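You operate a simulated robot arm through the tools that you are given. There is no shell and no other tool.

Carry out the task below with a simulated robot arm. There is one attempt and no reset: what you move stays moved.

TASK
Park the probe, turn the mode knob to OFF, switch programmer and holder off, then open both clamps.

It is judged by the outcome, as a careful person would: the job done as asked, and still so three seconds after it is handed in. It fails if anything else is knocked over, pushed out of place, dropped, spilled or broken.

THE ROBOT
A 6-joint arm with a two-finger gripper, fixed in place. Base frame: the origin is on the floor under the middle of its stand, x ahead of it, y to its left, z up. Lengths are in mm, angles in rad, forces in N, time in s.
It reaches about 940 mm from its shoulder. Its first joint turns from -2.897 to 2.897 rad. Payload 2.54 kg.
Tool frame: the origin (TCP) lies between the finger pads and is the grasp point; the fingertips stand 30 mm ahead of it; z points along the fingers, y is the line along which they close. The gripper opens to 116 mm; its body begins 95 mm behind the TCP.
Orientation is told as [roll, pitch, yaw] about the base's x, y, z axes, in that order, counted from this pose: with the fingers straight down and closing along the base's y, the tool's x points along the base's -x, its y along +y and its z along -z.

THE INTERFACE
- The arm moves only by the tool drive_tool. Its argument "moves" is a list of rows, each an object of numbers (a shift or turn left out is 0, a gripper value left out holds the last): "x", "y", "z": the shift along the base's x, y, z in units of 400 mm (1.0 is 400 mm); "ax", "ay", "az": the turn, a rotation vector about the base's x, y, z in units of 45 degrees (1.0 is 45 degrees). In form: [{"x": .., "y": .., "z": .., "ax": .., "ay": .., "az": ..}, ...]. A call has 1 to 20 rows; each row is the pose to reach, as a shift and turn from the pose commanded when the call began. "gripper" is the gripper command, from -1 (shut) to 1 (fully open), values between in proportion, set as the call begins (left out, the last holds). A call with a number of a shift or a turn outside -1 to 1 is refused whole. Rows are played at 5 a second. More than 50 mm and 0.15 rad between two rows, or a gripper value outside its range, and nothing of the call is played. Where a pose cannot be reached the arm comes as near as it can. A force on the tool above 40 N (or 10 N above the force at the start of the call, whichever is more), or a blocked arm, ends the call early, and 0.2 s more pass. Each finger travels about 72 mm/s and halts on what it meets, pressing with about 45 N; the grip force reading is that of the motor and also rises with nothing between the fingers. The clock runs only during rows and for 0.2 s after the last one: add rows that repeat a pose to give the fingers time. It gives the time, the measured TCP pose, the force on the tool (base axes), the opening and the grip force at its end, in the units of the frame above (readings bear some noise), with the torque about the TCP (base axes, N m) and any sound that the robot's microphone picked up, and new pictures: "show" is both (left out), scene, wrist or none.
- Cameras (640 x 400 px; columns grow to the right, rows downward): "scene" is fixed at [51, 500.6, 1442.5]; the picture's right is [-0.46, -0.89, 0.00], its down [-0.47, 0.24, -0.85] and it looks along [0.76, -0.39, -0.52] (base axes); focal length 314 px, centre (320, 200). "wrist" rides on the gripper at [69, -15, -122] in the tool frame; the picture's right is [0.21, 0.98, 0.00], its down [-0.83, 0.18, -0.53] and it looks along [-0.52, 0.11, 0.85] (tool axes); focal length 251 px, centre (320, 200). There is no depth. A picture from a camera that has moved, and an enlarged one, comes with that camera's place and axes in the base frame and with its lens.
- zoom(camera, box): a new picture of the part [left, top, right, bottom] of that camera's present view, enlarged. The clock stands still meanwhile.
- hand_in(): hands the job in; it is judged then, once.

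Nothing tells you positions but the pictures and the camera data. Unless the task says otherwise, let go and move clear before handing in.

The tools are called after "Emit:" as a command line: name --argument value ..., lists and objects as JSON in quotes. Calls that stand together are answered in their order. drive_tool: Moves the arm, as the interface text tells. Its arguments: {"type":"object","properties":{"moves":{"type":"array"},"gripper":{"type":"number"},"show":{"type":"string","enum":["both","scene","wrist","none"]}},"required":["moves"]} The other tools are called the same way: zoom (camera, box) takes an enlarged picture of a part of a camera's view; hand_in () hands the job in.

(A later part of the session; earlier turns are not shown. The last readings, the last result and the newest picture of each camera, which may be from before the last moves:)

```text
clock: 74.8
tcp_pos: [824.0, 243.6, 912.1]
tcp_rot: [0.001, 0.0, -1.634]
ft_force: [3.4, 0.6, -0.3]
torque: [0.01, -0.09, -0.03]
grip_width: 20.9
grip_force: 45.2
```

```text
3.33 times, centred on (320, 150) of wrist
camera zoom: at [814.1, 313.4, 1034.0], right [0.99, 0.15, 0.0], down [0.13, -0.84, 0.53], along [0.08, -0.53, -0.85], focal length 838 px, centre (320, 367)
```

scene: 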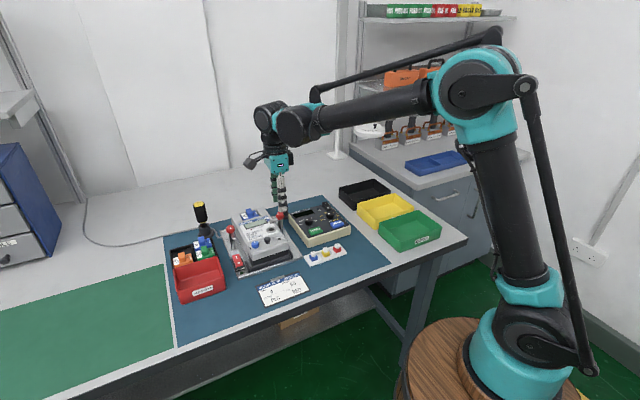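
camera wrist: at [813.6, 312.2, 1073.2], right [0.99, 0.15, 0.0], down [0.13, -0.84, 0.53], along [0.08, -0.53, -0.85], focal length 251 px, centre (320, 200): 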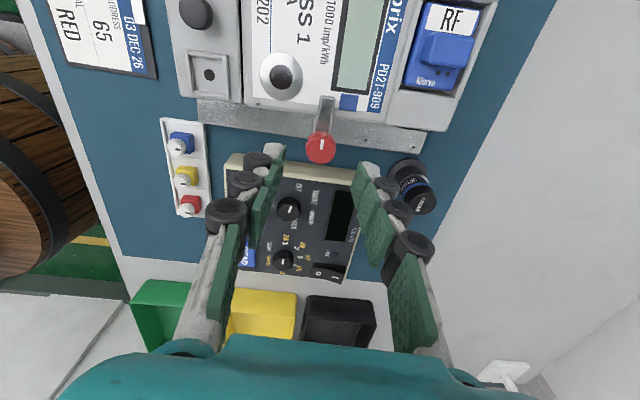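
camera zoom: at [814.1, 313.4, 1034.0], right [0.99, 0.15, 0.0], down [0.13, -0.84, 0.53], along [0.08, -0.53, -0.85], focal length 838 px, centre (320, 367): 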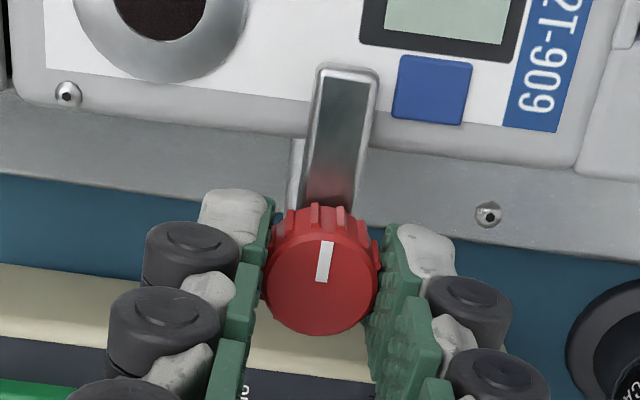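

Well centred grip. Testing a counter-clockwise turn of 20°.

Emit:
drive_tool --moves '[{"az": 0.11}, {"az": 0.22}, {"az": 0.33}, {"az": 0.44}, {"az": 0.44}]' --show "none"

Emit:
zoom --camera "wrist" --box '[260, 90, 380, 210]'

```text
clock: 76.0
tcp_pos: [825.2, 243.2, 912.8]
tcp_rot: [0.003, 0.001, -1.287]
ft_force: [4.7, -0.9, 1.5]
torque: [0.0, -0.16, 0.01]
grip_width: 21.3
grip_force: 45.5
```

```text
3.33 times, centred on (320, 150) of wrist
camera zoom: at [790.9, 305.5, 1034.0], right [0.88, 0.48, 0.0], down [0.41, -0.74, 0.53], along [0.26, -0.47, -0.85], focal length 838 px, centre (320, 367)
```

zoom: 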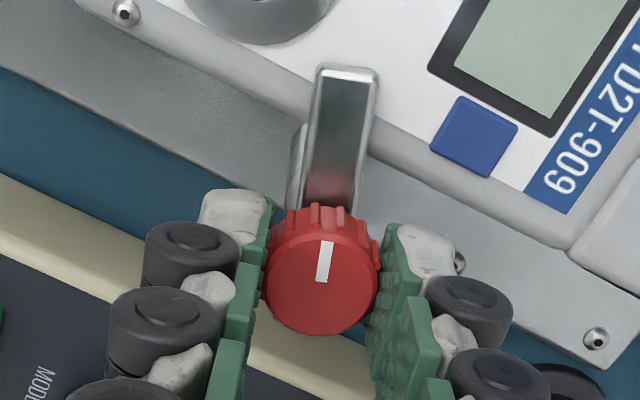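

The arm is swinging with the hand. Continuing counter-clockwise.

Emit:
drive_tool --moves '[{"az": 0.15}, {"az": 0.3}, {"az": 0.45}, {"az": 0.6}, {"az": 0.75}, {"az": 0.9}, {"az": 0.9}]' --show "none"

Emit:
zoom --camera "wrist" --box '[260, 90, 380, 210]'

Emit:
zoom --camera "scene" --box '[250, 190, 310, 240]'

```text
clock: 77.6
tcp_pos: [825.9, 242.9, 913.1]
tcp_rot: [0.002, 0.002, -0.581]
ft_force: [-3.5, -5.5, -7.2]
torque: [-0.3, -0.12, -0.01]
grip_width: 21.0
grip_force: 45.0
```

```text
3.33 times, centred on (320, 150) of wrist
camera zoom: at [758.7, 268.4, 1034.0], right [0.36, 0.93, 0.0], down [0.79, -0.3, 0.53], along [0.5, -0.19, -0.85], focal length 838 px, centre (320, 367)
```

zoom: 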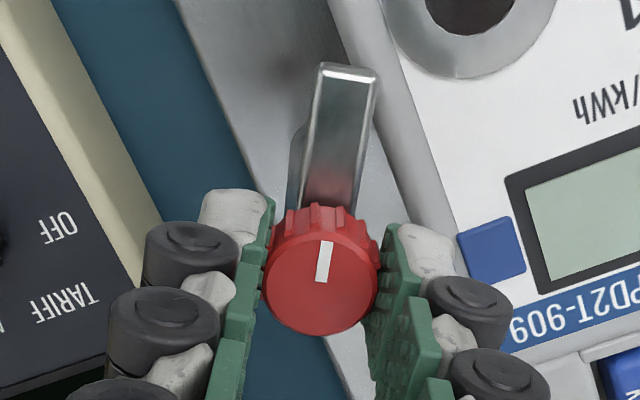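

```text
8.00 times, centred on (280, 215) of scene
camera zoom: at [51.0, 500.6, 1442.5], right [-0.46, -0.89, 0.0], down [-0.47, 0.24, -0.85], along [0.76, -0.39, -0.52], focal length 2516 px, centre (640, 80)
```

zoom: 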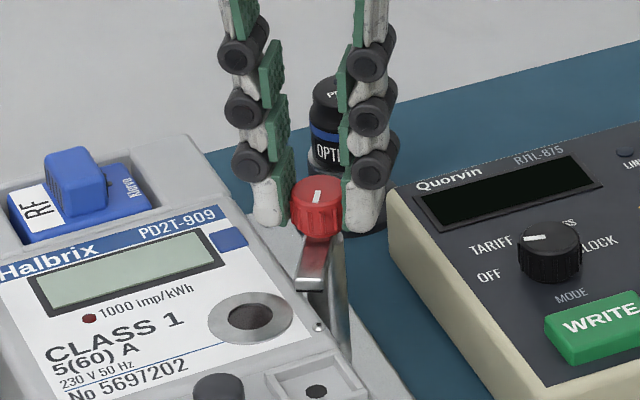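

About 60° so far. Finishing to the stop (about 32° more).

Emit:
drive_tool --moves '[{"az": 0.15}, {"az": 0.3}, {"az": 0.45}, {"az": 0.6}, {"az": 0.73}, {"az": 0.73}]' --show "none"

Emit:
zoom --camera "wrist" --box '[260, 90, 380, 210]'

Emit:
zoom --camera "scene" --box '[250, 190, 310, 240]'

```text
clock: 79.0
tcp_pos: [823.7, 243.1, 911.6]
tcp_rot: [0.002, 0.0, -0.004]
ft_force: [-3.3, -12.4, -1.7]
torque: [-0.31, 0.3, -0.11]
grip_width: 20.9
grip_force: 45.0
```

```text
3.33 times, centred on (320, 150) of wrist
camera zoom: at [755.7, 228.2, 1034.1], right [-0.21, 0.98, 0.0], down [0.83, 0.18, 0.53], along [0.52, 0.11, -0.85], focal length 838 px, centre (320, 367)
```

zoom: 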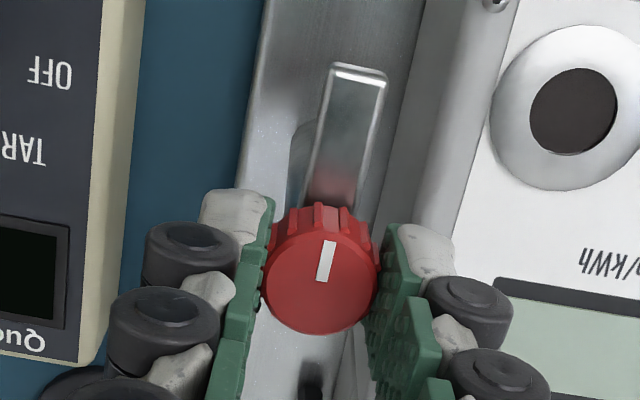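

```text
8.00 times, centred on (280, 215) of scene
camera zoom: at [51.0, 500.6, 1442.5], right [-0.46, -0.89, 0.0], down [-0.47, 0.24, -0.85], along [0.76, -0.39, -0.52], focal length 2516 px, centre (640, 80)
```

zoom: 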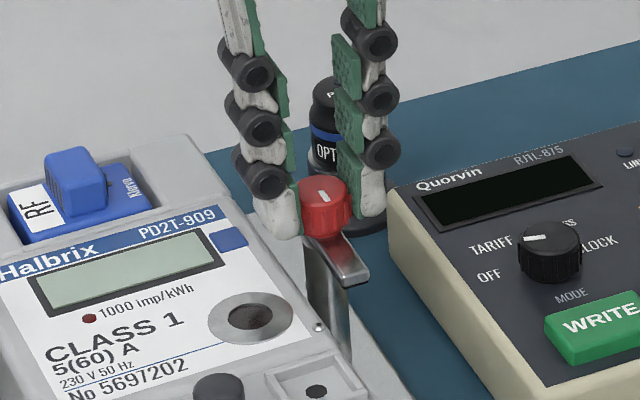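

The right arm is now alongside the meter. One more small nudge to confirm it's at the end stop.

Emit:
drive_tool --moves '[{"y": -0.001, "az": 0.1}, {"y": -0.001, "az": 0.2}, {"y": -0.001, "az": 0.2}]' --show "none"

Emit:
zoom --camera "wrist" --box '[260, 90, 380, 210]'

```text
clock: 79.8
tcp_pos: [824.5, 242.7, 913.6]
tcp_rot: [0.002, 0.0, 0.15]
ft_force: [-1.3, -9.8, -4.4]
torque: [-0.25, -0.13, -0.02]
grip_width: 21.1
grip_force: 44.4
```

```text
3.33 times, centred on (320, 150) of wrist
camera zoom: at [759.2, 217.6, 1034.2], right [-0.36, 0.93, 0.0], down [0.79, 0.3, 0.53], along [0.5, 0.19, -0.85], focal length 838 px, centre (320, 367)
```

zoom: 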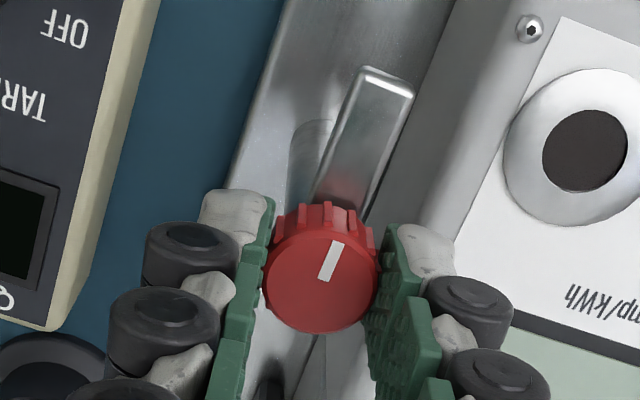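

The knob slipped at the end stop, so the right clamp is fully open. Releasing, lifting and moving clear for a final inspection.

Emit:
drive_tool --moves '[{"z": 0}, {"z": 0}, {"z": 0}]' --gripper -0.2 --show "none"

Emit:
drive_tool --moves '[{"z": 0.03}, {"z": 0.08}, {"z": 0.16}, {"z": 0.26}, {"x": -0.08, "z": 0.3, "az": -0.1}, {"x": -0.17, "z": 0.34, "az": -0.2}, {"x": -0.26, "z": 0.38, "az": -0.2}, {"x": -0.35, "z": 0.4, "az": -0.2}, {"x": -0.43, "z": 0.4, "az": -0.2}, {"x": -0.43, "z": 0.4, "az": -0.2}, {"x": -0.43, "z": 0.4, "az": -0.2}]'

Emit:
zoom --camera "scene" --box '[160, 180, 360, 305]'

Emit:
zoom --camera "scene" --box '[215, 195, 305, 280]'

Emit:
zoom --camera "scene" --box '[275, 190, 355, 250]'

Emit:
zoom --camera "wrist" --box '[180, 100, 460, 280]'

```text
clock: 80.6
tcp_pos: [825.5, 243.0, 913.9]
tcp_rot: [0.002, 0.001, 0.149]
ft_force: [-0.3, 0.2, 1.0]
torque: [0.0, 0.02, 0.0]
grip_width: 46.3
grip_force: 0.0
```

```text
clock: 83.0
tcp_pos: [652.6, 242.2, 1072.1]
tcp_rot: [0.002, 0.0, -0.007]
ft_force: [-0.3, 0.2, -0.5]
torque: [-0.01, -0.02, -0.04]
grip_width: 46.5
grip_force: 0.0
camera wrist: at [583.8, 227.8, 1194.1], right [-0.21, 0.98, 0.0], down [0.83, 0.17, 0.53], along [0.52, 0.11, -0.85], focal length 251 px, centre (320, 200)
```

scene: 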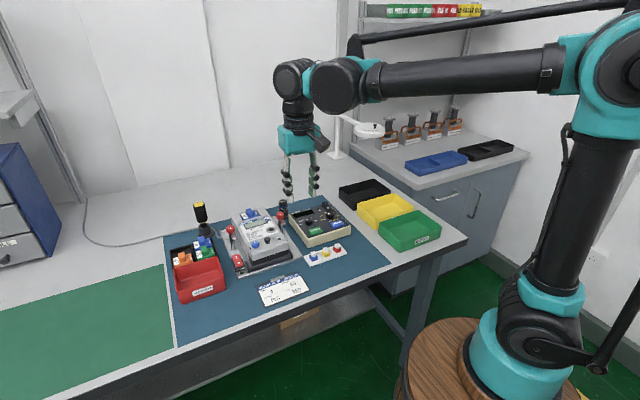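
wrist: 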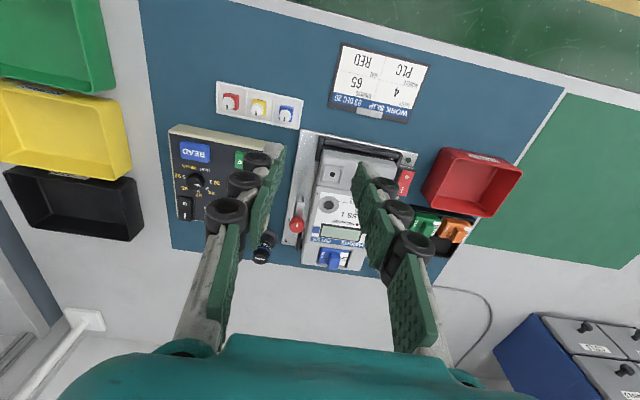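

```text
3.20 times, centred on (260, 242) of scene
camera zoom: at [51.0, 500.6, 1442.5], right [-0.46, -0.89, 0.0], down [-0.47, 0.24, -0.85], along [0.76, -0.39, -0.52], focal length 1006 px, centre (512, 64)
```

zoom: 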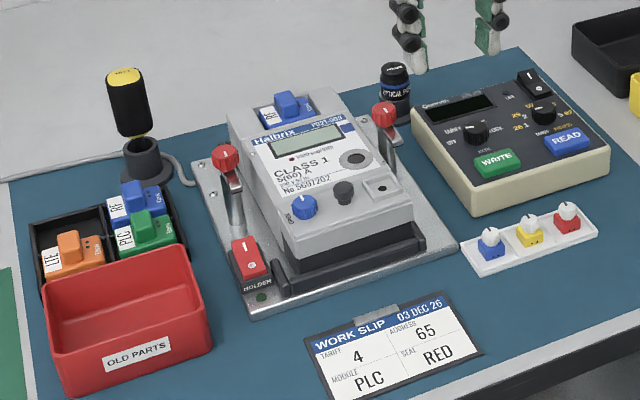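

```text
4.71 times, centred on (260, 238) of scene
camera zoom: at [51.0, 500.6, 1442.5], right [-0.46, -0.89, 0.0], down [-0.47, 0.24, -0.85], along [0.76, -0.39, -0.52], focal length 1480 px, centre (602, 24)
```

zoom: 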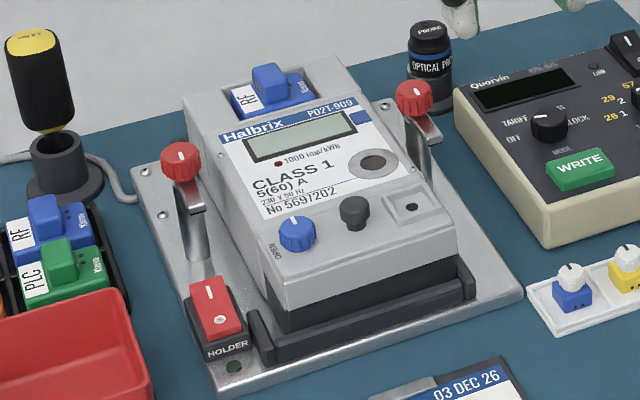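

```text
6.67 times, centred on (315, 220) of scene
camera zoom: at [51.0, 500.6, 1442.5], right [-0.46, -0.89, 0.0], down [-0.47, 0.24, -0.85], along [0.76, -0.39, -0.52], focal length 2097 px, centre (353, 67)
```

zoom: 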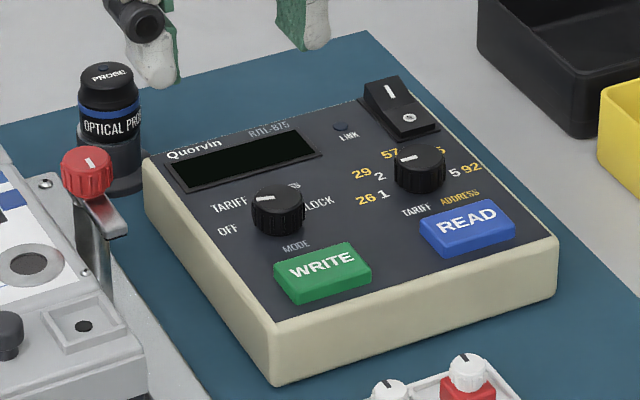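

```text
2.22 times, centred on (320, 190) of wrist
camera zoom: at [583.8, 227.8, 1194.1], right [-0.21, 0.98, 0.0], down [0.83, 0.17, 0.53], along [0.52, 0.11, -0.85], focal length 559 px, centre (320, 222)
```

zoom: 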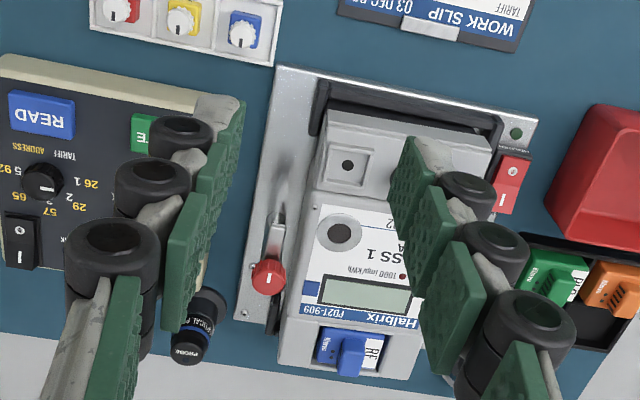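

Everything asked for appears done. But comparing with earlier pictures, the meter's front looks shifted by a few millimetres since I left the holder switch, so I'll compare exactly the same crops.

Emit:
zoom --camera "scene" --box '[200, 210, 300, 290]'

Emit:
zoom --camera "scene" --box '[220, 195, 300, 280]'

Emit:
zoom --camera "scene" --box '[210, 220, 280, 280]'

```text
5.00 times, centred on (250, 250) of scene
camera zoom: at [51.0, 500.6, 1442.5], right [-0.46, -0.89, 0.0], down [-0.47, 0.24, -0.85], along [0.76, -0.39, -0.52], focal length 1572 px, centre (670, -50)
```

zoom: 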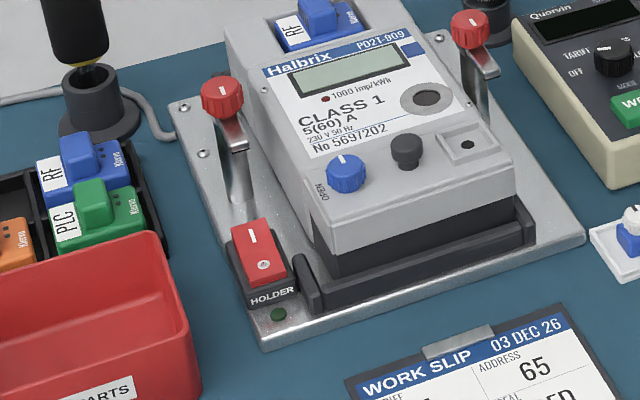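

```text
4.71 times, centred on (260, 238) of scene
camera zoom: at [51.0, 500.6, 1442.5], right [-0.46, -0.89, 0.0], down [-0.47, 0.24, -0.85], along [0.76, -0.39, -0.52], focal length 1480 px, centre (602, 24)
```

zoom: 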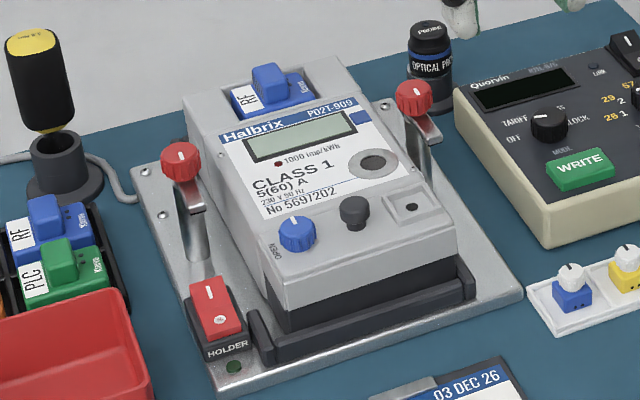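

```text
6.67 times, centred on (245, 250) of scene
camera zoom: at [51.0, 500.6, 1442.5], right [-0.46, -0.89, 0.0], down [-0.47, 0.24, -0.85], along [0.76, -0.39, -0.52], focal length 2097 px, centre (820, -133)
```

zoom: 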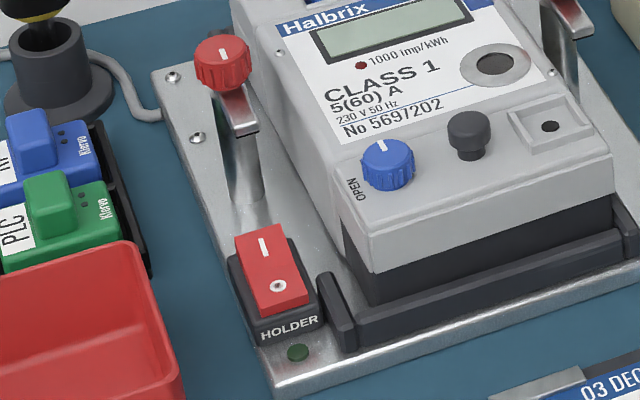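

Key finding: the meter's front end has moved about 5 mm towards -y (a slight yaw), while the holder and everything else match the original. The finger brushed it when opening beside the holder switch. I'll go back to the exact earlier viewing pose to measure this properly.

Emit:
drive_tool --moves '[{"x": 0.06, "y": 0.04, "z": -0.06, "az": 0.01}, {"x": 0.12, "y": 0.08, "z": -0.12, "az": 0.01}, {"x": 0.1708, "y": 0.1148, "z": -0.1853, "az": 0.01}, {"x": 0.1708, "y": 0.1148, "z": -0.1853, "az": 0.01}, {"x": 0.1708, "y": 0.1148, "z": -0.1853, "az": 0.01}]' --gripper 1

Emit:
zoom --camera "wrist" --box '[220, 100, 420, 300]'

```text
clock: 84.2
tcp_pos: [722.5, 289.7, 998.1]
tcp_rot: [0.001, -0.001, 0.0]
ft_force: [0.1, 0.4, -0.1]
torque: [0.0, -0.02, 0.03]
grip_width: 116.1
grip_force: 0.0
camera wrist: at [653.3, 274.5, 1119.8], right [-0.22, 0.98, 0.0], down [0.83, 0.18, 0.53], along [0.52, 0.12, -0.85], focal length 251 px, centre (320, 200)
```

scene: 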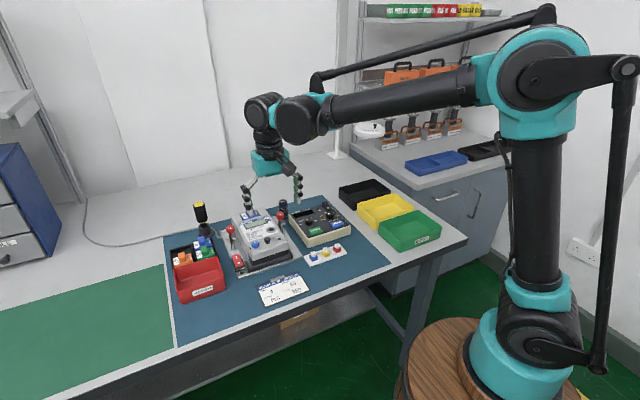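
wrist: 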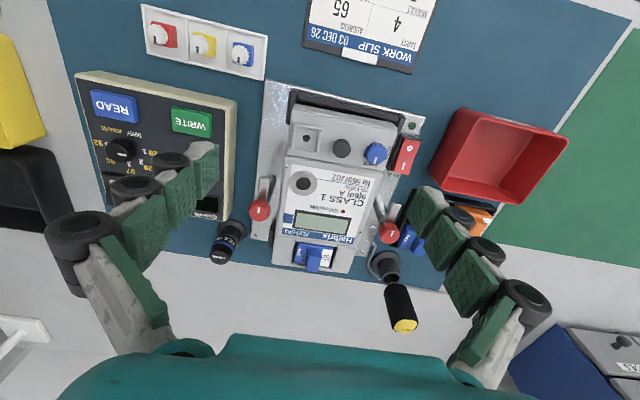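

```text
2.00 times, centred on (320, 200) of wrist
camera zoom: at [653.3, 274.5, 1119.8], right [-0.22, 0.98, 0.0], down [0.83, 0.18, 0.53], along [0.52, 0.12, -0.85], focal length 503 px, centre (320, 200)
```

zoom: 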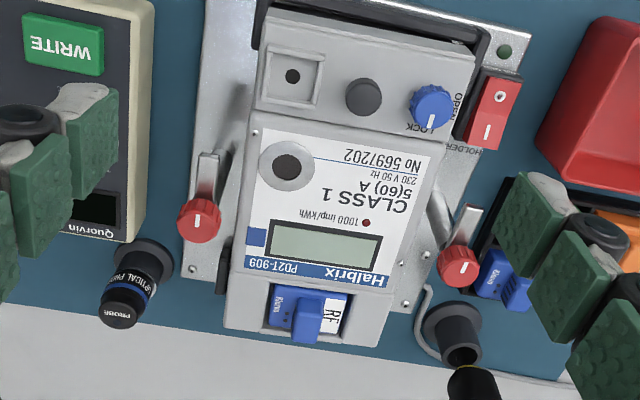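

The meter has indeed yawed about 2° (its front end moved 5 mm towards -y, while its back end barely moved). With the clamps open I can gently push the front back. I'll close the fingers, turn the hand to be slim in y, and go down in the gap on the meter's right side, clear of the programmer and the opened clamp arm.

Emit:
drive_tool --moves '[{"x": 0.01, "y": -0.03, "az": -0.1667}, {"x": 0.02, "y": -0.06, "az": -0.3333}, {"x": 0.03, "y": -0.09, "az": -0.5}, {"x": 0.035, "y": -0.12, "az": -0.6667}, {"x": 0.04, "y": -0.15, "az": -0.8333}, {"x": 0.04, "y": -0.15, "az": -1.0}]' --gripper -1 --show "none"

Emit:
drive_tool --moves '[{"z": -0.02, "az": -0.1667}, {"z": -0.04, "az": -0.3333}, {"z": -0.06, "az": -0.5}, {"z": -0.08, "az": -0.6667}, {"z": -0.1, "az": -0.8333}, {"z": -0.1, "az": -1.0}, {"z": -0.1, "az": -1.0}, {"z": -0.1, "az": -1.0}]'

Emit:
zoom --camera "wrist" --box '[220, 60, 420, 220]'

Emit:
zoom --camera "scene" --box '[230, 180, 320, 260]'

```text
clock: 85.6
tcp_pos: [738.4, 229.4, 998.0]
tcp_rot: [0.001, 0.001, -0.787]
ft_force: [-0.1, -0.2, 0.0]
torque: [-0.01, 0.03, -0.01]
grip_width: 0.0
grip_force: 28.4
```

```text
clock: 87.4
tcp_pos: [736.6, 229.6, 959.0]
tcp_rot: [0.0, -0.001, -1.571]
ft_force: [-0.5, -1.2, 0.0]
torque: [-0.05, -0.01, 0.01]
grip_width: 0.2
grip_force: 28.2
camera wrist: at [721.9, 298.1, 1080.1], right [0.98, 0.21, 0.0], down [0.18, -0.83, 0.53], along [0.12, -0.52, -0.85], focal length 251 px, centre (320, 200)
```

scene: 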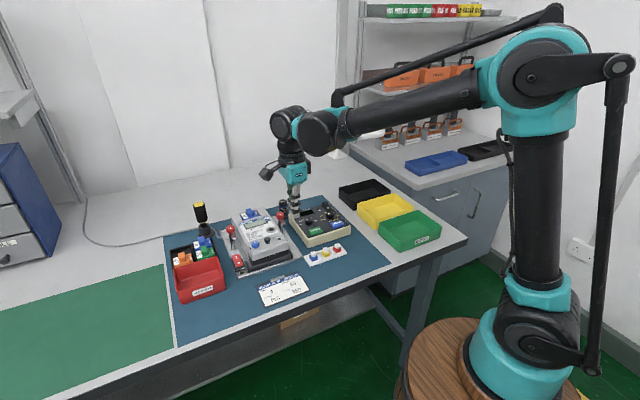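
wrist: 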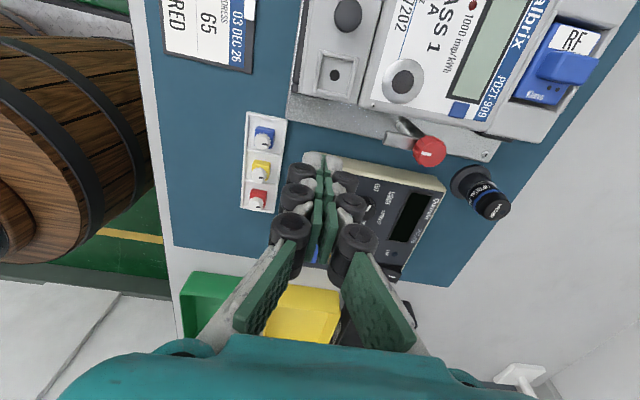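

```text
2.50 times, centred on (320, 140) of wrist
camera zoom: at [721.9, 298.1, 1080.1], right [0.98, 0.21, 0.0], down [0.18, -0.83, 0.53], along [0.12, -0.52, -0.85], focal length 629 px, centre (320, 350)
```

zoom: 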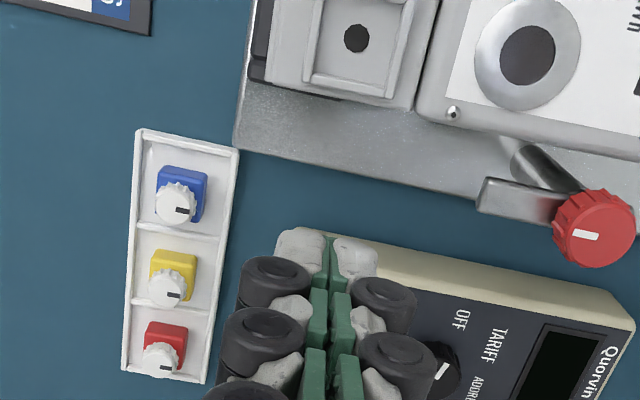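

```text
5.00 times, centred on (275, 220) of scene
camera zoom: at [51.0, 500.6, 1442.5], right [-0.46, -0.89, 0.0], down [-0.47, 0.24, -0.85], along [0.76, -0.39, -0.52], focal length 1572 px, centre (545, 100)
```

zoom: 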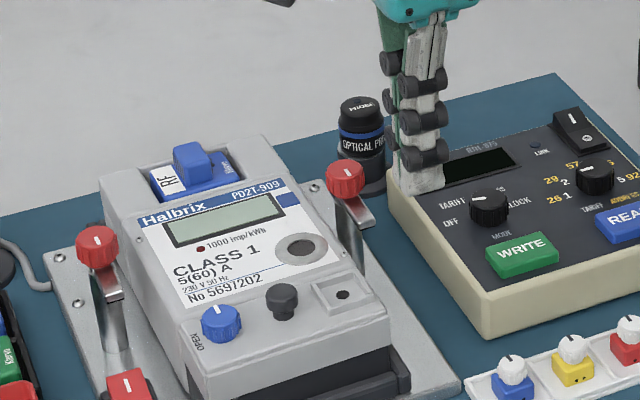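

There's room: meter side at y ≈ 258, programmer edge at y ≈ 202, opened clamp arm ends at x ≈ 787. Lowering the closed fingers into the gap at (736, 229), tips at about z = 847.

Emit:
drive_tool --moves '[{"z": -0.08}, {"z": -0.14}, {"z": -0.18}, {"z": -0.205}, {"z": -0.205}]'

Emit:
zoom --camera "wrist" --box '[240, 60, 400, 220]'

Emit:
zoom --camera "scene" --box '[230, 200, 310, 270]'

```text
clock: 88.6
tcp_pos: [736.9, 226.9, 875.4]
tcp_rot: [0.001, 0.0, -1.572]
ft_force: [0.4, 1.2, 0.4]
torque: [0.0, 0.0, 0.01]
grip_width: 0.2
grip_force: 29.1
camera wrist: at [721.5, 297.9, 997.4], right [0.98, 0.22, 0.0], down [0.18, -0.83, 0.53], along [0.12, -0.52, -0.85], focal length 251 px, centre (320, 200)
```

scene: 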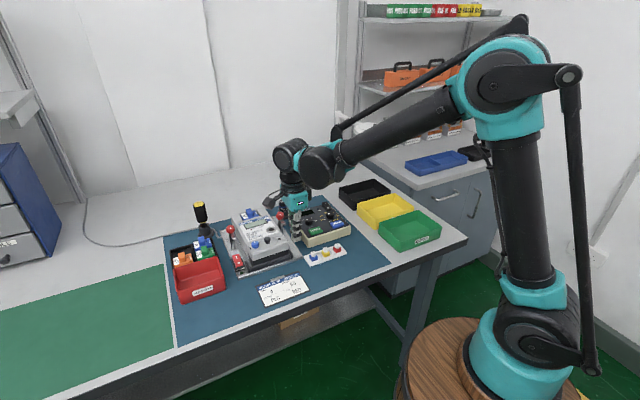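
wrist: 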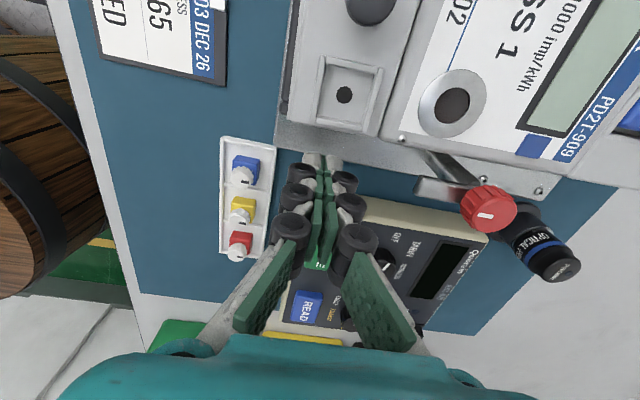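

```text
2.50 times, centred on (320, 140) of wrist
camera zoom: at [721.5, 297.9, 997.4], right [0.98, 0.22, 0.0], down [0.18, -0.83, 0.53], along [0.12, -0.52, -0.85], focal length 629 px, centre (320, 350)
```

zoom: 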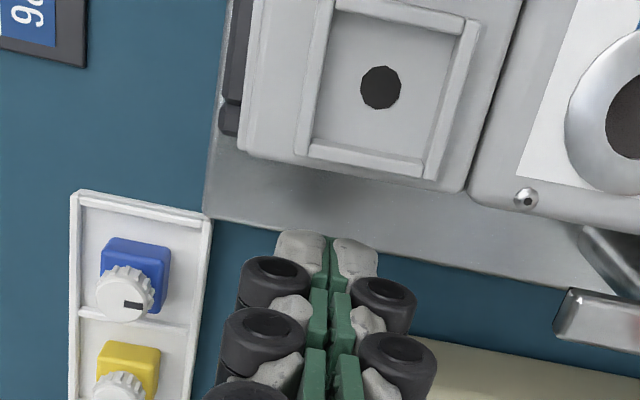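

```text
5.71 times, centred on (270, 235) of scene
camera zoom: at [51.0, 500.6, 1442.5], right [-0.46, -0.89, 0.0], down [-0.47, 0.24, -0.85], along [0.76, -0.39, -0.52], focal length 1797 px, centre (606, 0)
```

zoom: 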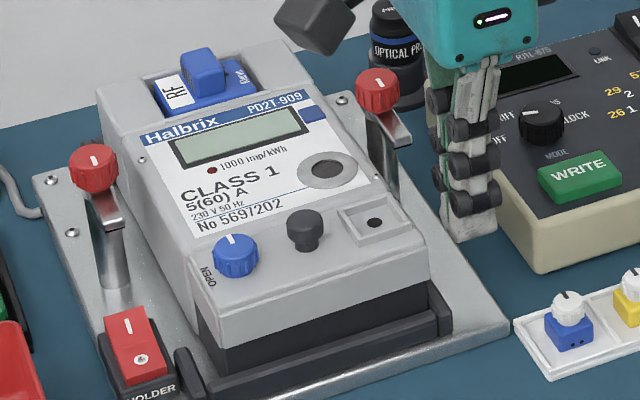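

Fingers are in the gap, about 15 mm from the meter. Approaching in +y, then I'll push in 1 mm steps while comparing with the original picture.

Emit:
drive_tool --moves '[{"y": 0.015}, {"y": 0.03}, {"y": 0.03}]' --show "none"

Emit:
zoom --camera "wrist" --box '[240, 60, 400, 220]'

Emit:
zoom --camera "scene" --box '[210, 220, 280, 280]'

```text
clock: 89.4
tcp_pos: [737.6, 241.1, 876.3]
tcp_rot: [0.003, 0.0, -1.569]
ft_force: [-0.9, -0.8, 0.9]
torque: [-0.02, -0.01, 0.03]
grip_width: 0.0
grip_force: 28.8
```

```text
2.50 times, centred on (320, 140) of wrist
camera zoom: at [722.1, 310.2, 998.0], right [0.98, 0.22, 0.0], down [0.18, -0.83, 0.53], along [0.12, -0.52, -0.85], focal length 629 px, centre (320, 350)
```

zoom: 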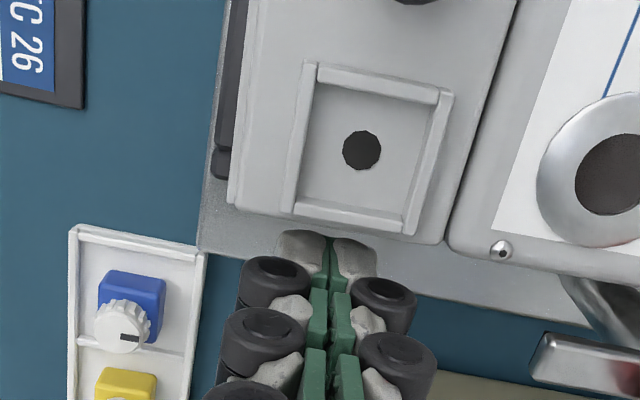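

```text
6.67 times, centred on (245, 250) of scene
camera zoom: at [51.0, 500.6, 1442.5], right [-0.46, -0.89, 0.0], down [-0.47, 0.24, -0.85], along [0.76, -0.39, -0.52], focal length 2097 px, centre (820, -133)
```

zoom: 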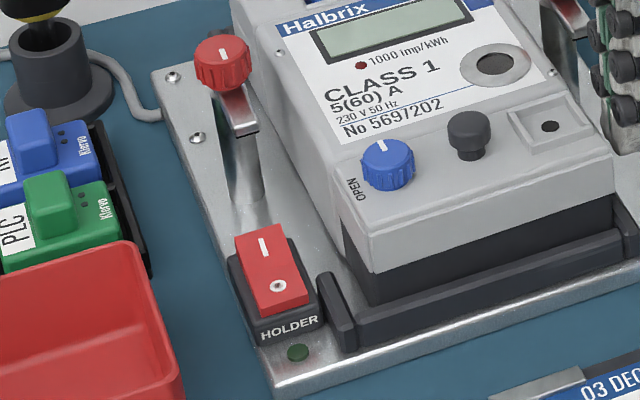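

Emit:
drive_tool --moves '[{"y": 0.0025}, {"y": 0.005}, {"y": 0.005}]' --show "none"

Emit:
zoom --camera "scene" --box '[210, 220, 280, 280]'

```text
clock: 90.2
tcp_pos: [738.4, 242.4, 877.0]
tcp_rot: [0.0, 0.0, -1.571]
ft_force: [-1.2, 0.9, 0.3]
torque: [-0.01, 0.0, -0.03]
grip_width: 0.1
grip_force: 29.0
```

```text
6.67 times, centred on (245, 250) of scene
camera zoom: at [51.0, 500.6, 1442.5], right [-0.46, -0.89, 0.0], down [-0.47, 0.24, -0.85], along [0.76, -0.39, -0.52], focal length 2097 px, centre (820, -133)
```

zoom: 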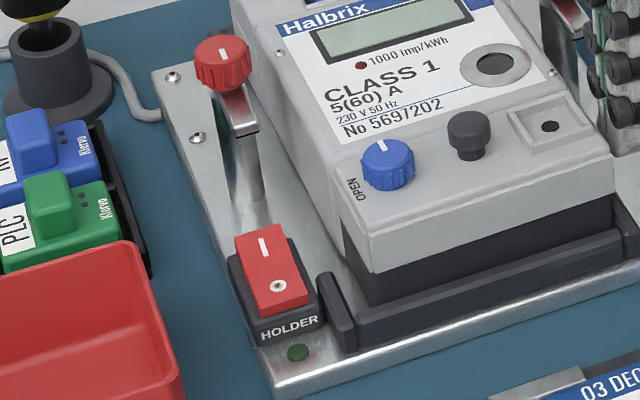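

No contact yet. Stepping on.

Emit:
drive_tool --moves '[{"y": 0.0025}, {"y": 0.005}, {"y": 0.005}]' --show "none"

Emit:
zoom --camera "scene" --box '[210, 220, 280, 280]'

Emit:
zoom --camera "wrist" --box '[240, 60, 400, 220]'

```text
clock: 91.0
tcp_pos: [737.7, 245.2, 876.2]
tcp_rot: [0.001, 0.0, -1.572]
ft_force: [-0.1, 0.8, 0.1]
torque: [-0.04, 0.02, 0.0]
grip_width: 0.1
grip_force: 28.8
```

```text
6.67 times, centred on (245, 250) of scene
camera zoom: at [51.0, 500.6, 1442.5], right [-0.46, -0.89, 0.0], down [-0.47, 0.24, -0.85], along [0.76, -0.39, -0.52], focal length 2097 px, centre (820, -133)
```

zoom: 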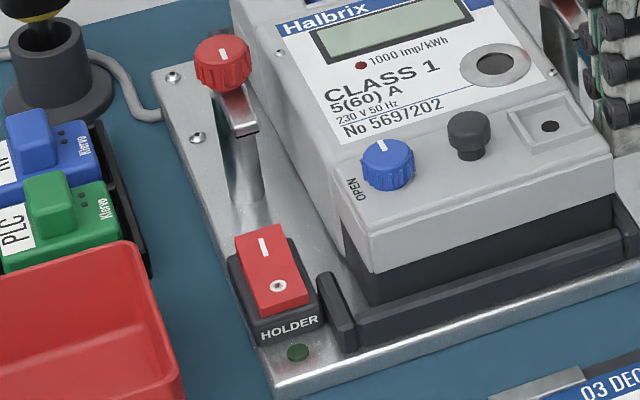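

```text
2.50 times, centred on (320, 140) of wrist
camera zoom: at [722.1, 313.9, 997.9], right [0.98, 0.22, 0.0], down [0.18, -0.83, 0.53], along [0.12, -0.52, -0.85], focal length 629 px, centre (320, 350)
```

zoom: 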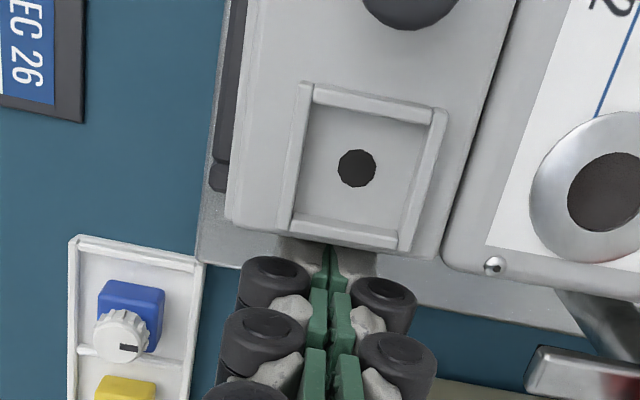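

Emit:
drive_tool --moves '[{"y": 0.0025}, {"y": 0.005}, {"y": 0.005}]' --show "none"

Emit:
zoom --camera "scene" --box '[210, 220, 280, 280]'

```text
clock: 91.8
tcp_pos: [736.4, 246.4, 876.5]
tcp_rot: [0.001, 0.001, -1.57]
ft_force: [0.2, 0.7, -0.5]
torque: [-0.04, 0.03, -0.02]
grip_width: 0.0
grip_force: 28.7
```

```text
6.67 times, centred on (245, 250) of scene
camera zoom: at [51.0, 500.6, 1442.5], right [-0.46, -0.89, 0.0], down [-0.47, 0.24, -0.85], along [0.76, -0.39, -0.52], focal length 2097 px, centre (820, -133)
```

zoom: 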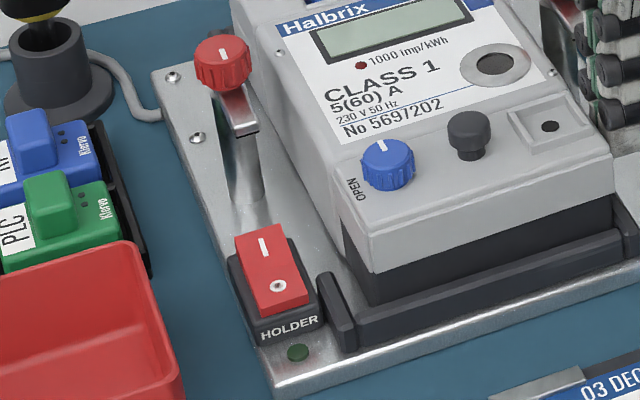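

Emit:
drive_tool --moves '[{"y": 0.0025}, {"y": 0.005}, {"y": 0.005}]' --show "none"

Emit:
zoom --camera "scene" --box '[210, 220, 280, 280]'

Emit:
zoom --camera "wrist" --box '[240, 60, 400, 220]'

```text
clock: 92.6
tcp_pos: [737.4, 248.1, 876.6]
tcp_rot: [0.002, 0.0, -1.57]
ft_force: [0.2, -0.7, -0.5]
torque: [-0.03, 0.0, 0.03]
grip_width: 0.0
grip_force: 28.6
```

```text
6.67 times, centred on (245, 250) of scene
camera zoom: at [51.0, 500.6, 1442.5], right [-0.46, -0.89, 0.0], down [-0.47, 0.24, -0.85], along [0.76, -0.39, -0.52], focal length 2097 px, centre (820, -133)
```

zoom: 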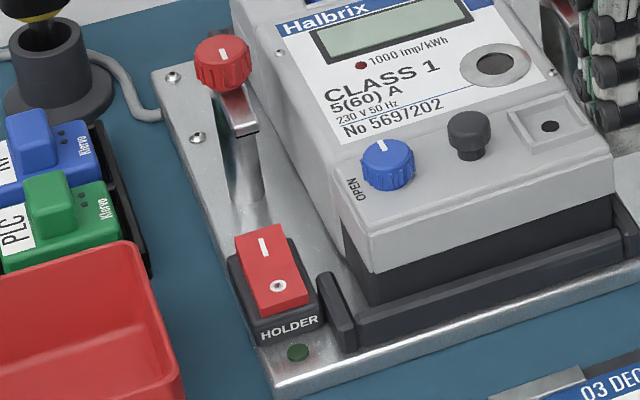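

```text
2.50 times, centred on (320, 140) of wrist
camera zoom: at [722.1, 318.1, 998.0], right [0.98, 0.22, 0.0], down [0.18, -0.83, 0.53], along [0.12, -0.52, -0.85], focal length 629 px, centre (320, 350)
```

zoom: 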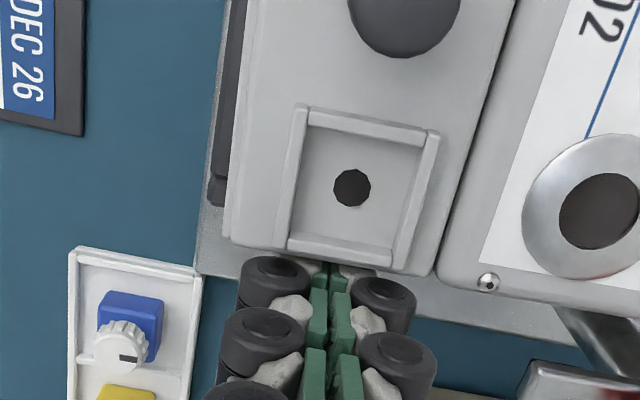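

Emit:
drive_tool --moves '[{"y": 0.0025}, {"y": 0.005}, {"y": 0.005}]' --show "none"

Emit:
zoom --camera "scene" --box '[210, 220, 280, 280]'

```text
clock: 93.4
tcp_pos: [736.2, 251.3, 876.9]
tcp_rot: [0.002, 0.002, -1.571]
ft_force: [0.5, -1.2, 1.1]
torque: [-0.02, -0.03, 0.03]
grip_width: 0.0
grip_force: 28.7
```

```text
6.67 times, centred on (245, 250) of scene
camera zoom: at [51.0, 500.6, 1442.5], right [-0.46, -0.89, 0.0], down [-0.47, 0.24, -0.85], along [0.76, -0.39, -0.52], focal length 2097 px, centre (820, -133)
```

zoom: 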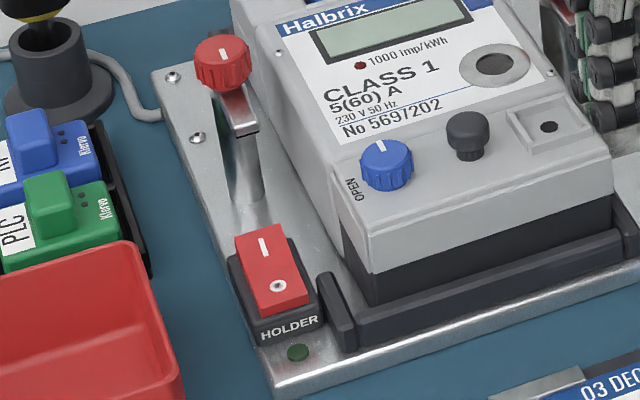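

Contact: the meter has begun to move back (about 0.7 mm). Continuing in small steps.

Emit:
drive_tool --moves '[{"y": 0.0025}, {"y": 0.005}, {"y": 0.005}]' --show "none"

Emit:
zoom --camera "scene" --box '[210, 220, 280, 280]'

```text
clock: 94.2
tcp_pos: [736.1, 252.8, 876.8]
tcp_rot: [0.001, 0.001, -1.57]
ft_force: [-0.5, -1.3, 0.2]
torque: [-0.03, 0.0, -0.01]
grip_width: 5.8
grip_force: 28.3
```

```text
6.67 times, centred on (245, 250) of scene
camera zoom: at [51.0, 500.6, 1442.5], right [-0.46, -0.89, 0.0], down [-0.47, 0.24, -0.85], along [0.76, -0.39, -0.52], focal length 2097 px, centre (820, -133)
```

zoom: 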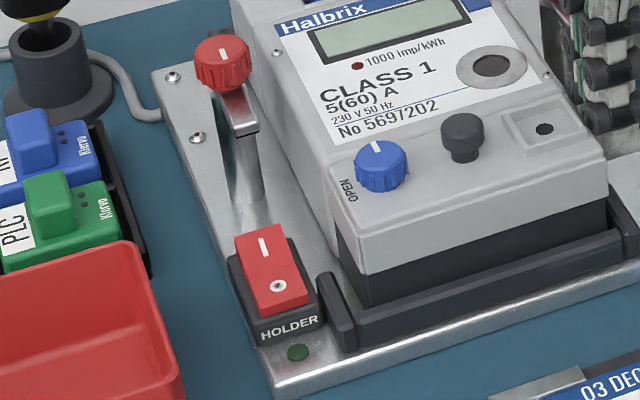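

Emit:
drive_tool --moves '[{"y": 0.002}, {"y": 0.004}, {"y": 0.004}]' --show "none"

Emit:
zoom --camera "scene" --box '[210, 220, 280, 280]'

Emit:
zoom --camera "scene" --box '[220, 195, 300, 280]'

```text
clock: 95.0
tcp_pos: [737.9, 254.2, 877.5]
tcp_rot: [0.003, 0.0, -1.571]
ft_force: [0.1, -2.5, 0.7]
torque: [-0.01, 0.0, 0.02]
grip_width: 6.3
grip_force: 28.6
```

```text
6.67 times, centred on (245, 250) of scene
camera zoom: at [51.0, 500.6, 1442.5], right [-0.46, -0.89, 0.0], down [-0.47, 0.24, -0.85], along [0.76, -0.39, -0.52], focal length 2097 px, centre (820, -133)
```

zoom: 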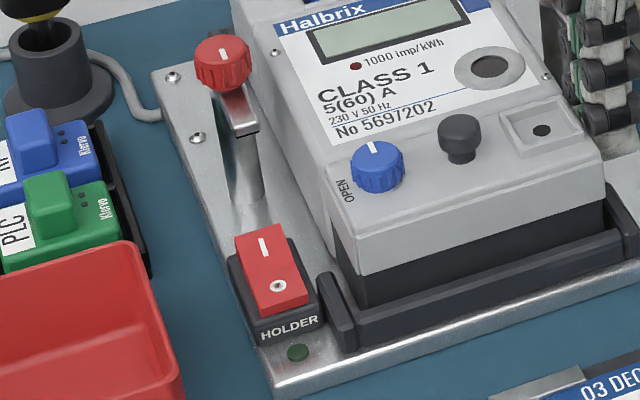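

```text
4.71 times, centred on (260, 238) of scene
camera zoom: at [51.0, 500.6, 1442.5], right [-0.46, -0.89, 0.0], down [-0.47, 0.24, -0.85], along [0.76, -0.39, -0.52], focal length 1480 px, centre (602, 24)
```

zoom: 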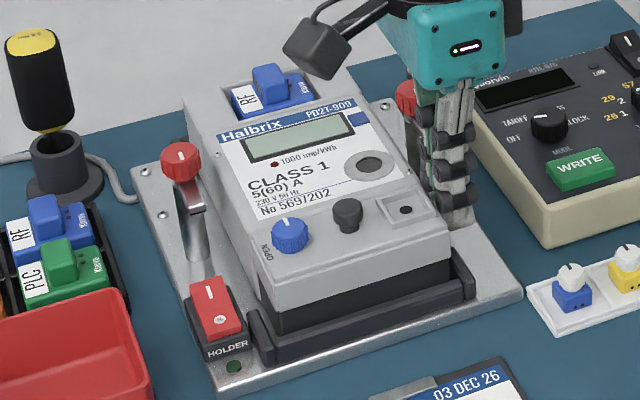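

The meter is now within about 0.7 mm of its original position. One last half-millimetre, then I'll back away.

Emit:
drive_tool --moves '[{"y": 0.0013}, {"y": 0.0013}]' --show "none"

Emit:
drive_tool --moves '[{"y": -0.01}, {"y": -0.03}, {"y": -0.055}, {"y": -0.055}]' --show "none"

Emit:
zoom --camera "scene" --box '[210, 220, 280, 280]'

Emit:
zoom --camera "wrist" --box '[220, 40, 420, 220]'

```text
clock: 95.6
tcp_pos: [737.5, 254.2, 876.5]
tcp_rot: [0.001, 0.0, -1.57]
ft_force: [-0.2, -2.3, 0.5]
torque: [-0.02, -0.02, -0.03]
grip_width: 5.8
grip_force: 28.8
```

```text
clock: 96.6
tcp_pos: [736.8, 232.8, 876.2]
tcp_rot: [0.001, 0.0, -1.57]
ft_force: [0.6, -0.7, 0.4]
torque: [-0.02, -0.02, -0.03]
grip_width: 0.0
grip_force: 28.0
```

```text
6.67 times, centred on (245, 250) of scene
camera zoom: at [51.0, 500.6, 1442.5], right [-0.46, -0.89, 0.0], down [-0.47, 0.24, -0.85], along [0.76, -0.39, -0.52], focal length 2097 px, centre (820, -133)
```

zoom: 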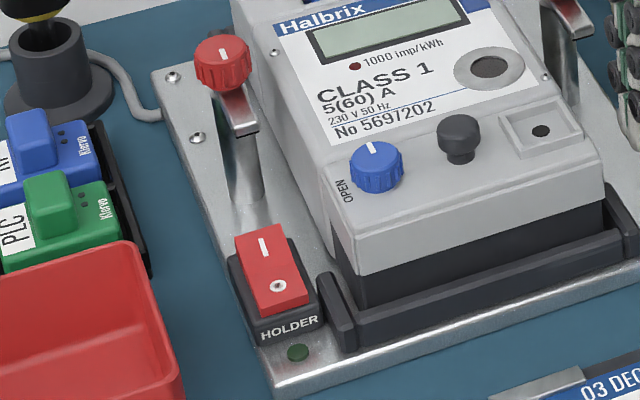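

```text
2.22 times, centred on (320, 130) of wrist
camera zoom: at [721.6, 302.3, 997.9], right [0.98, 0.22, 0.0], down [0.18, -0.83, 0.53], along [0.12, -0.52, -0.85], focal length 559 px, centre (320, 356)
```

zoom: 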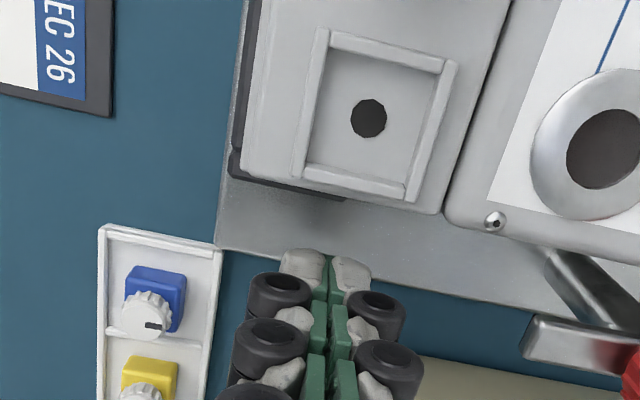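

The meter matches its original position now. Lifting straight up with fingers closed, then returning to the comparison viewpoint (opening only once high up).

Emit:
drive_tool --moves '[{"z": 0.08}, {"z": 0.16}, {"z": 0.24}, {"z": 0.305}, {"z": 0.305, "az": 0.1667}, {"z": 0.305, "az": 0.3333}, {"z": 0.305, "az": 0.5}, {"z": 0.305, "az": 0.6667}, {"z": 0.305, "az": 0.8333}, {"z": 0.305, "az": 1.0}]' --show "none"

Emit:
drive_tool --moves '[{"x": -0.01, "y": 0.03, "az": 0.1667}, {"x": -0.02, "y": 0.06, "az": 0.3333}, {"x": -0.03, "y": 0.09, "az": 0.5}, {"x": -0.04, "y": 0.12, "az": 0.6667}, {"x": -0.04, "y": 0.1417, "az": 0.8333}, {"x": -0.04, "y": 0.1417, "az": 1.0}, {"x": -0.04, "y": 0.1417, "az": 1.0}]' --gripper 1

Emit:
zoom --camera "wrist" --box '[220, 100, 420, 300]'

Emit:
zoom --camera "scene" --box '[220, 195, 300, 280]'

Emit:
zoom --camera "scene" --box '[160, 180, 360, 305]'

```text
clock: 98.8
tcp_pos: [738.9, 233.6, 999.1]
tcp_rot: [0.002, 0.0, -0.782]
ft_force: [-0.5, -0.7, 1.5]
torque: [-0.02, 0.02, -0.01]
grip_width: 0.0
grip_force: 28.8
```

```text
clock: 100.4
tcp_pos: [720.7, 290.0, 998.0]
tcp_rot: [0.002, -0.002, 0.003]
ft_force: [2.1, -0.1, -0.7]
torque: [-0.01, 0.01, 0.01]
grip_width: 115.9
grip_force: 0.1
camera wrist: at [652.2, 274.6, 1120.2], right [-0.22, 0.98, 0.0], down [0.83, 0.18, 0.53], along [0.52, 0.12, -0.85], focal length 251 px, centre (320, 200)
```

scene: 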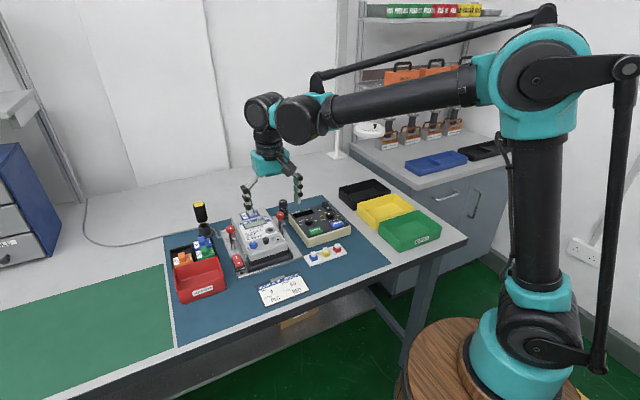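
wrist: 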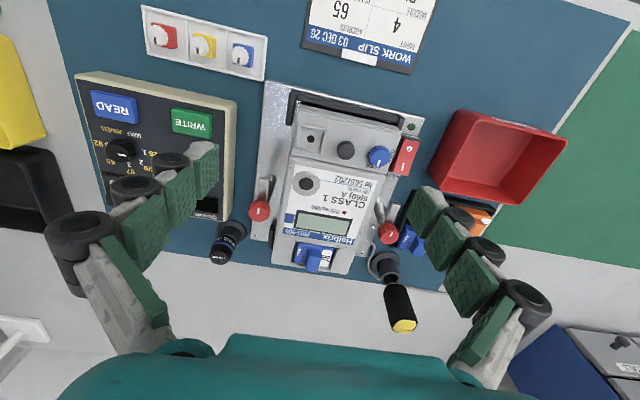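

```text
2.00 times, centred on (320, 200) of wrist
camera zoom: at [652.2, 274.6, 1120.2], right [-0.22, 0.98, 0.0], down [0.83, 0.18, 0.53], along [0.52, 0.12, -0.85], focal length 503 px, centre (320, 200)
```

zoom: 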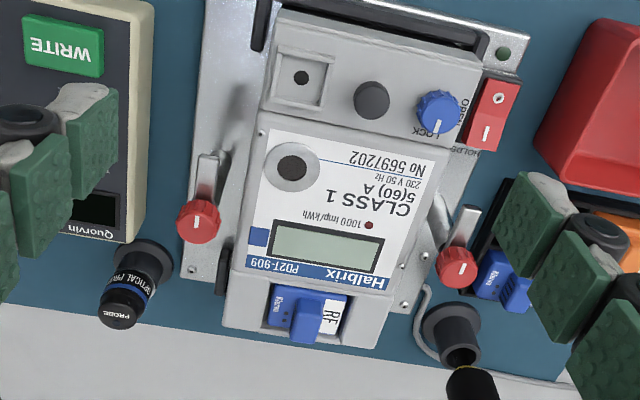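

```text
4.71 times, centred on (260, 238) of scene
camera zoom: at [51.0, 500.6, 1442.5], right [-0.46, -0.89, 0.0], down [-0.47, 0.24, -0.85], along [0.76, -0.39, -0.52], focal length 1480 px, centre (602, 24)
```

zoom: 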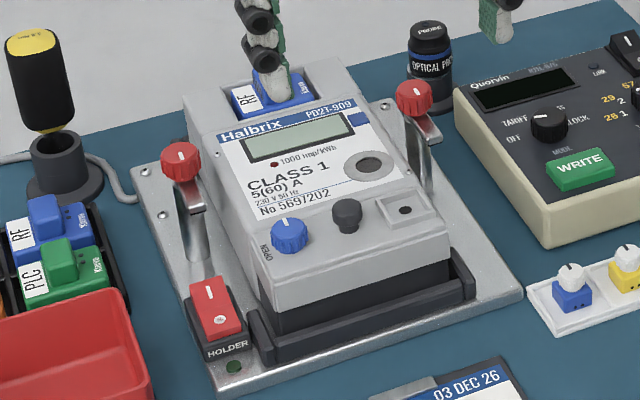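

```text
3.20 times, centred on (260, 242) of scene
camera zoom: at [51.0, 500.6, 1442.5], right [-0.46, -0.89, 0.0], down [-0.47, 0.24, -0.85], along [0.76, -0.39, -0.52], focal length 1006 px, centre (512, 64)
```

zoom: 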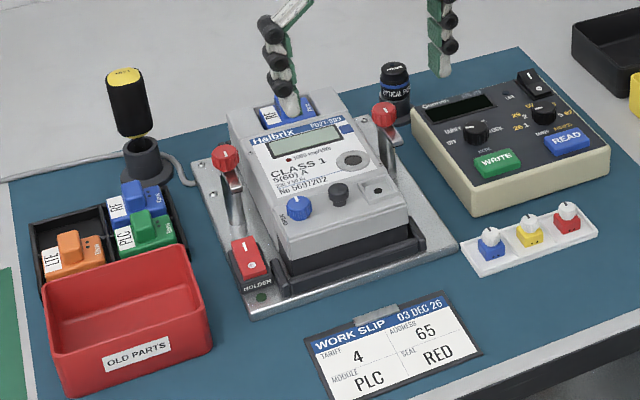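

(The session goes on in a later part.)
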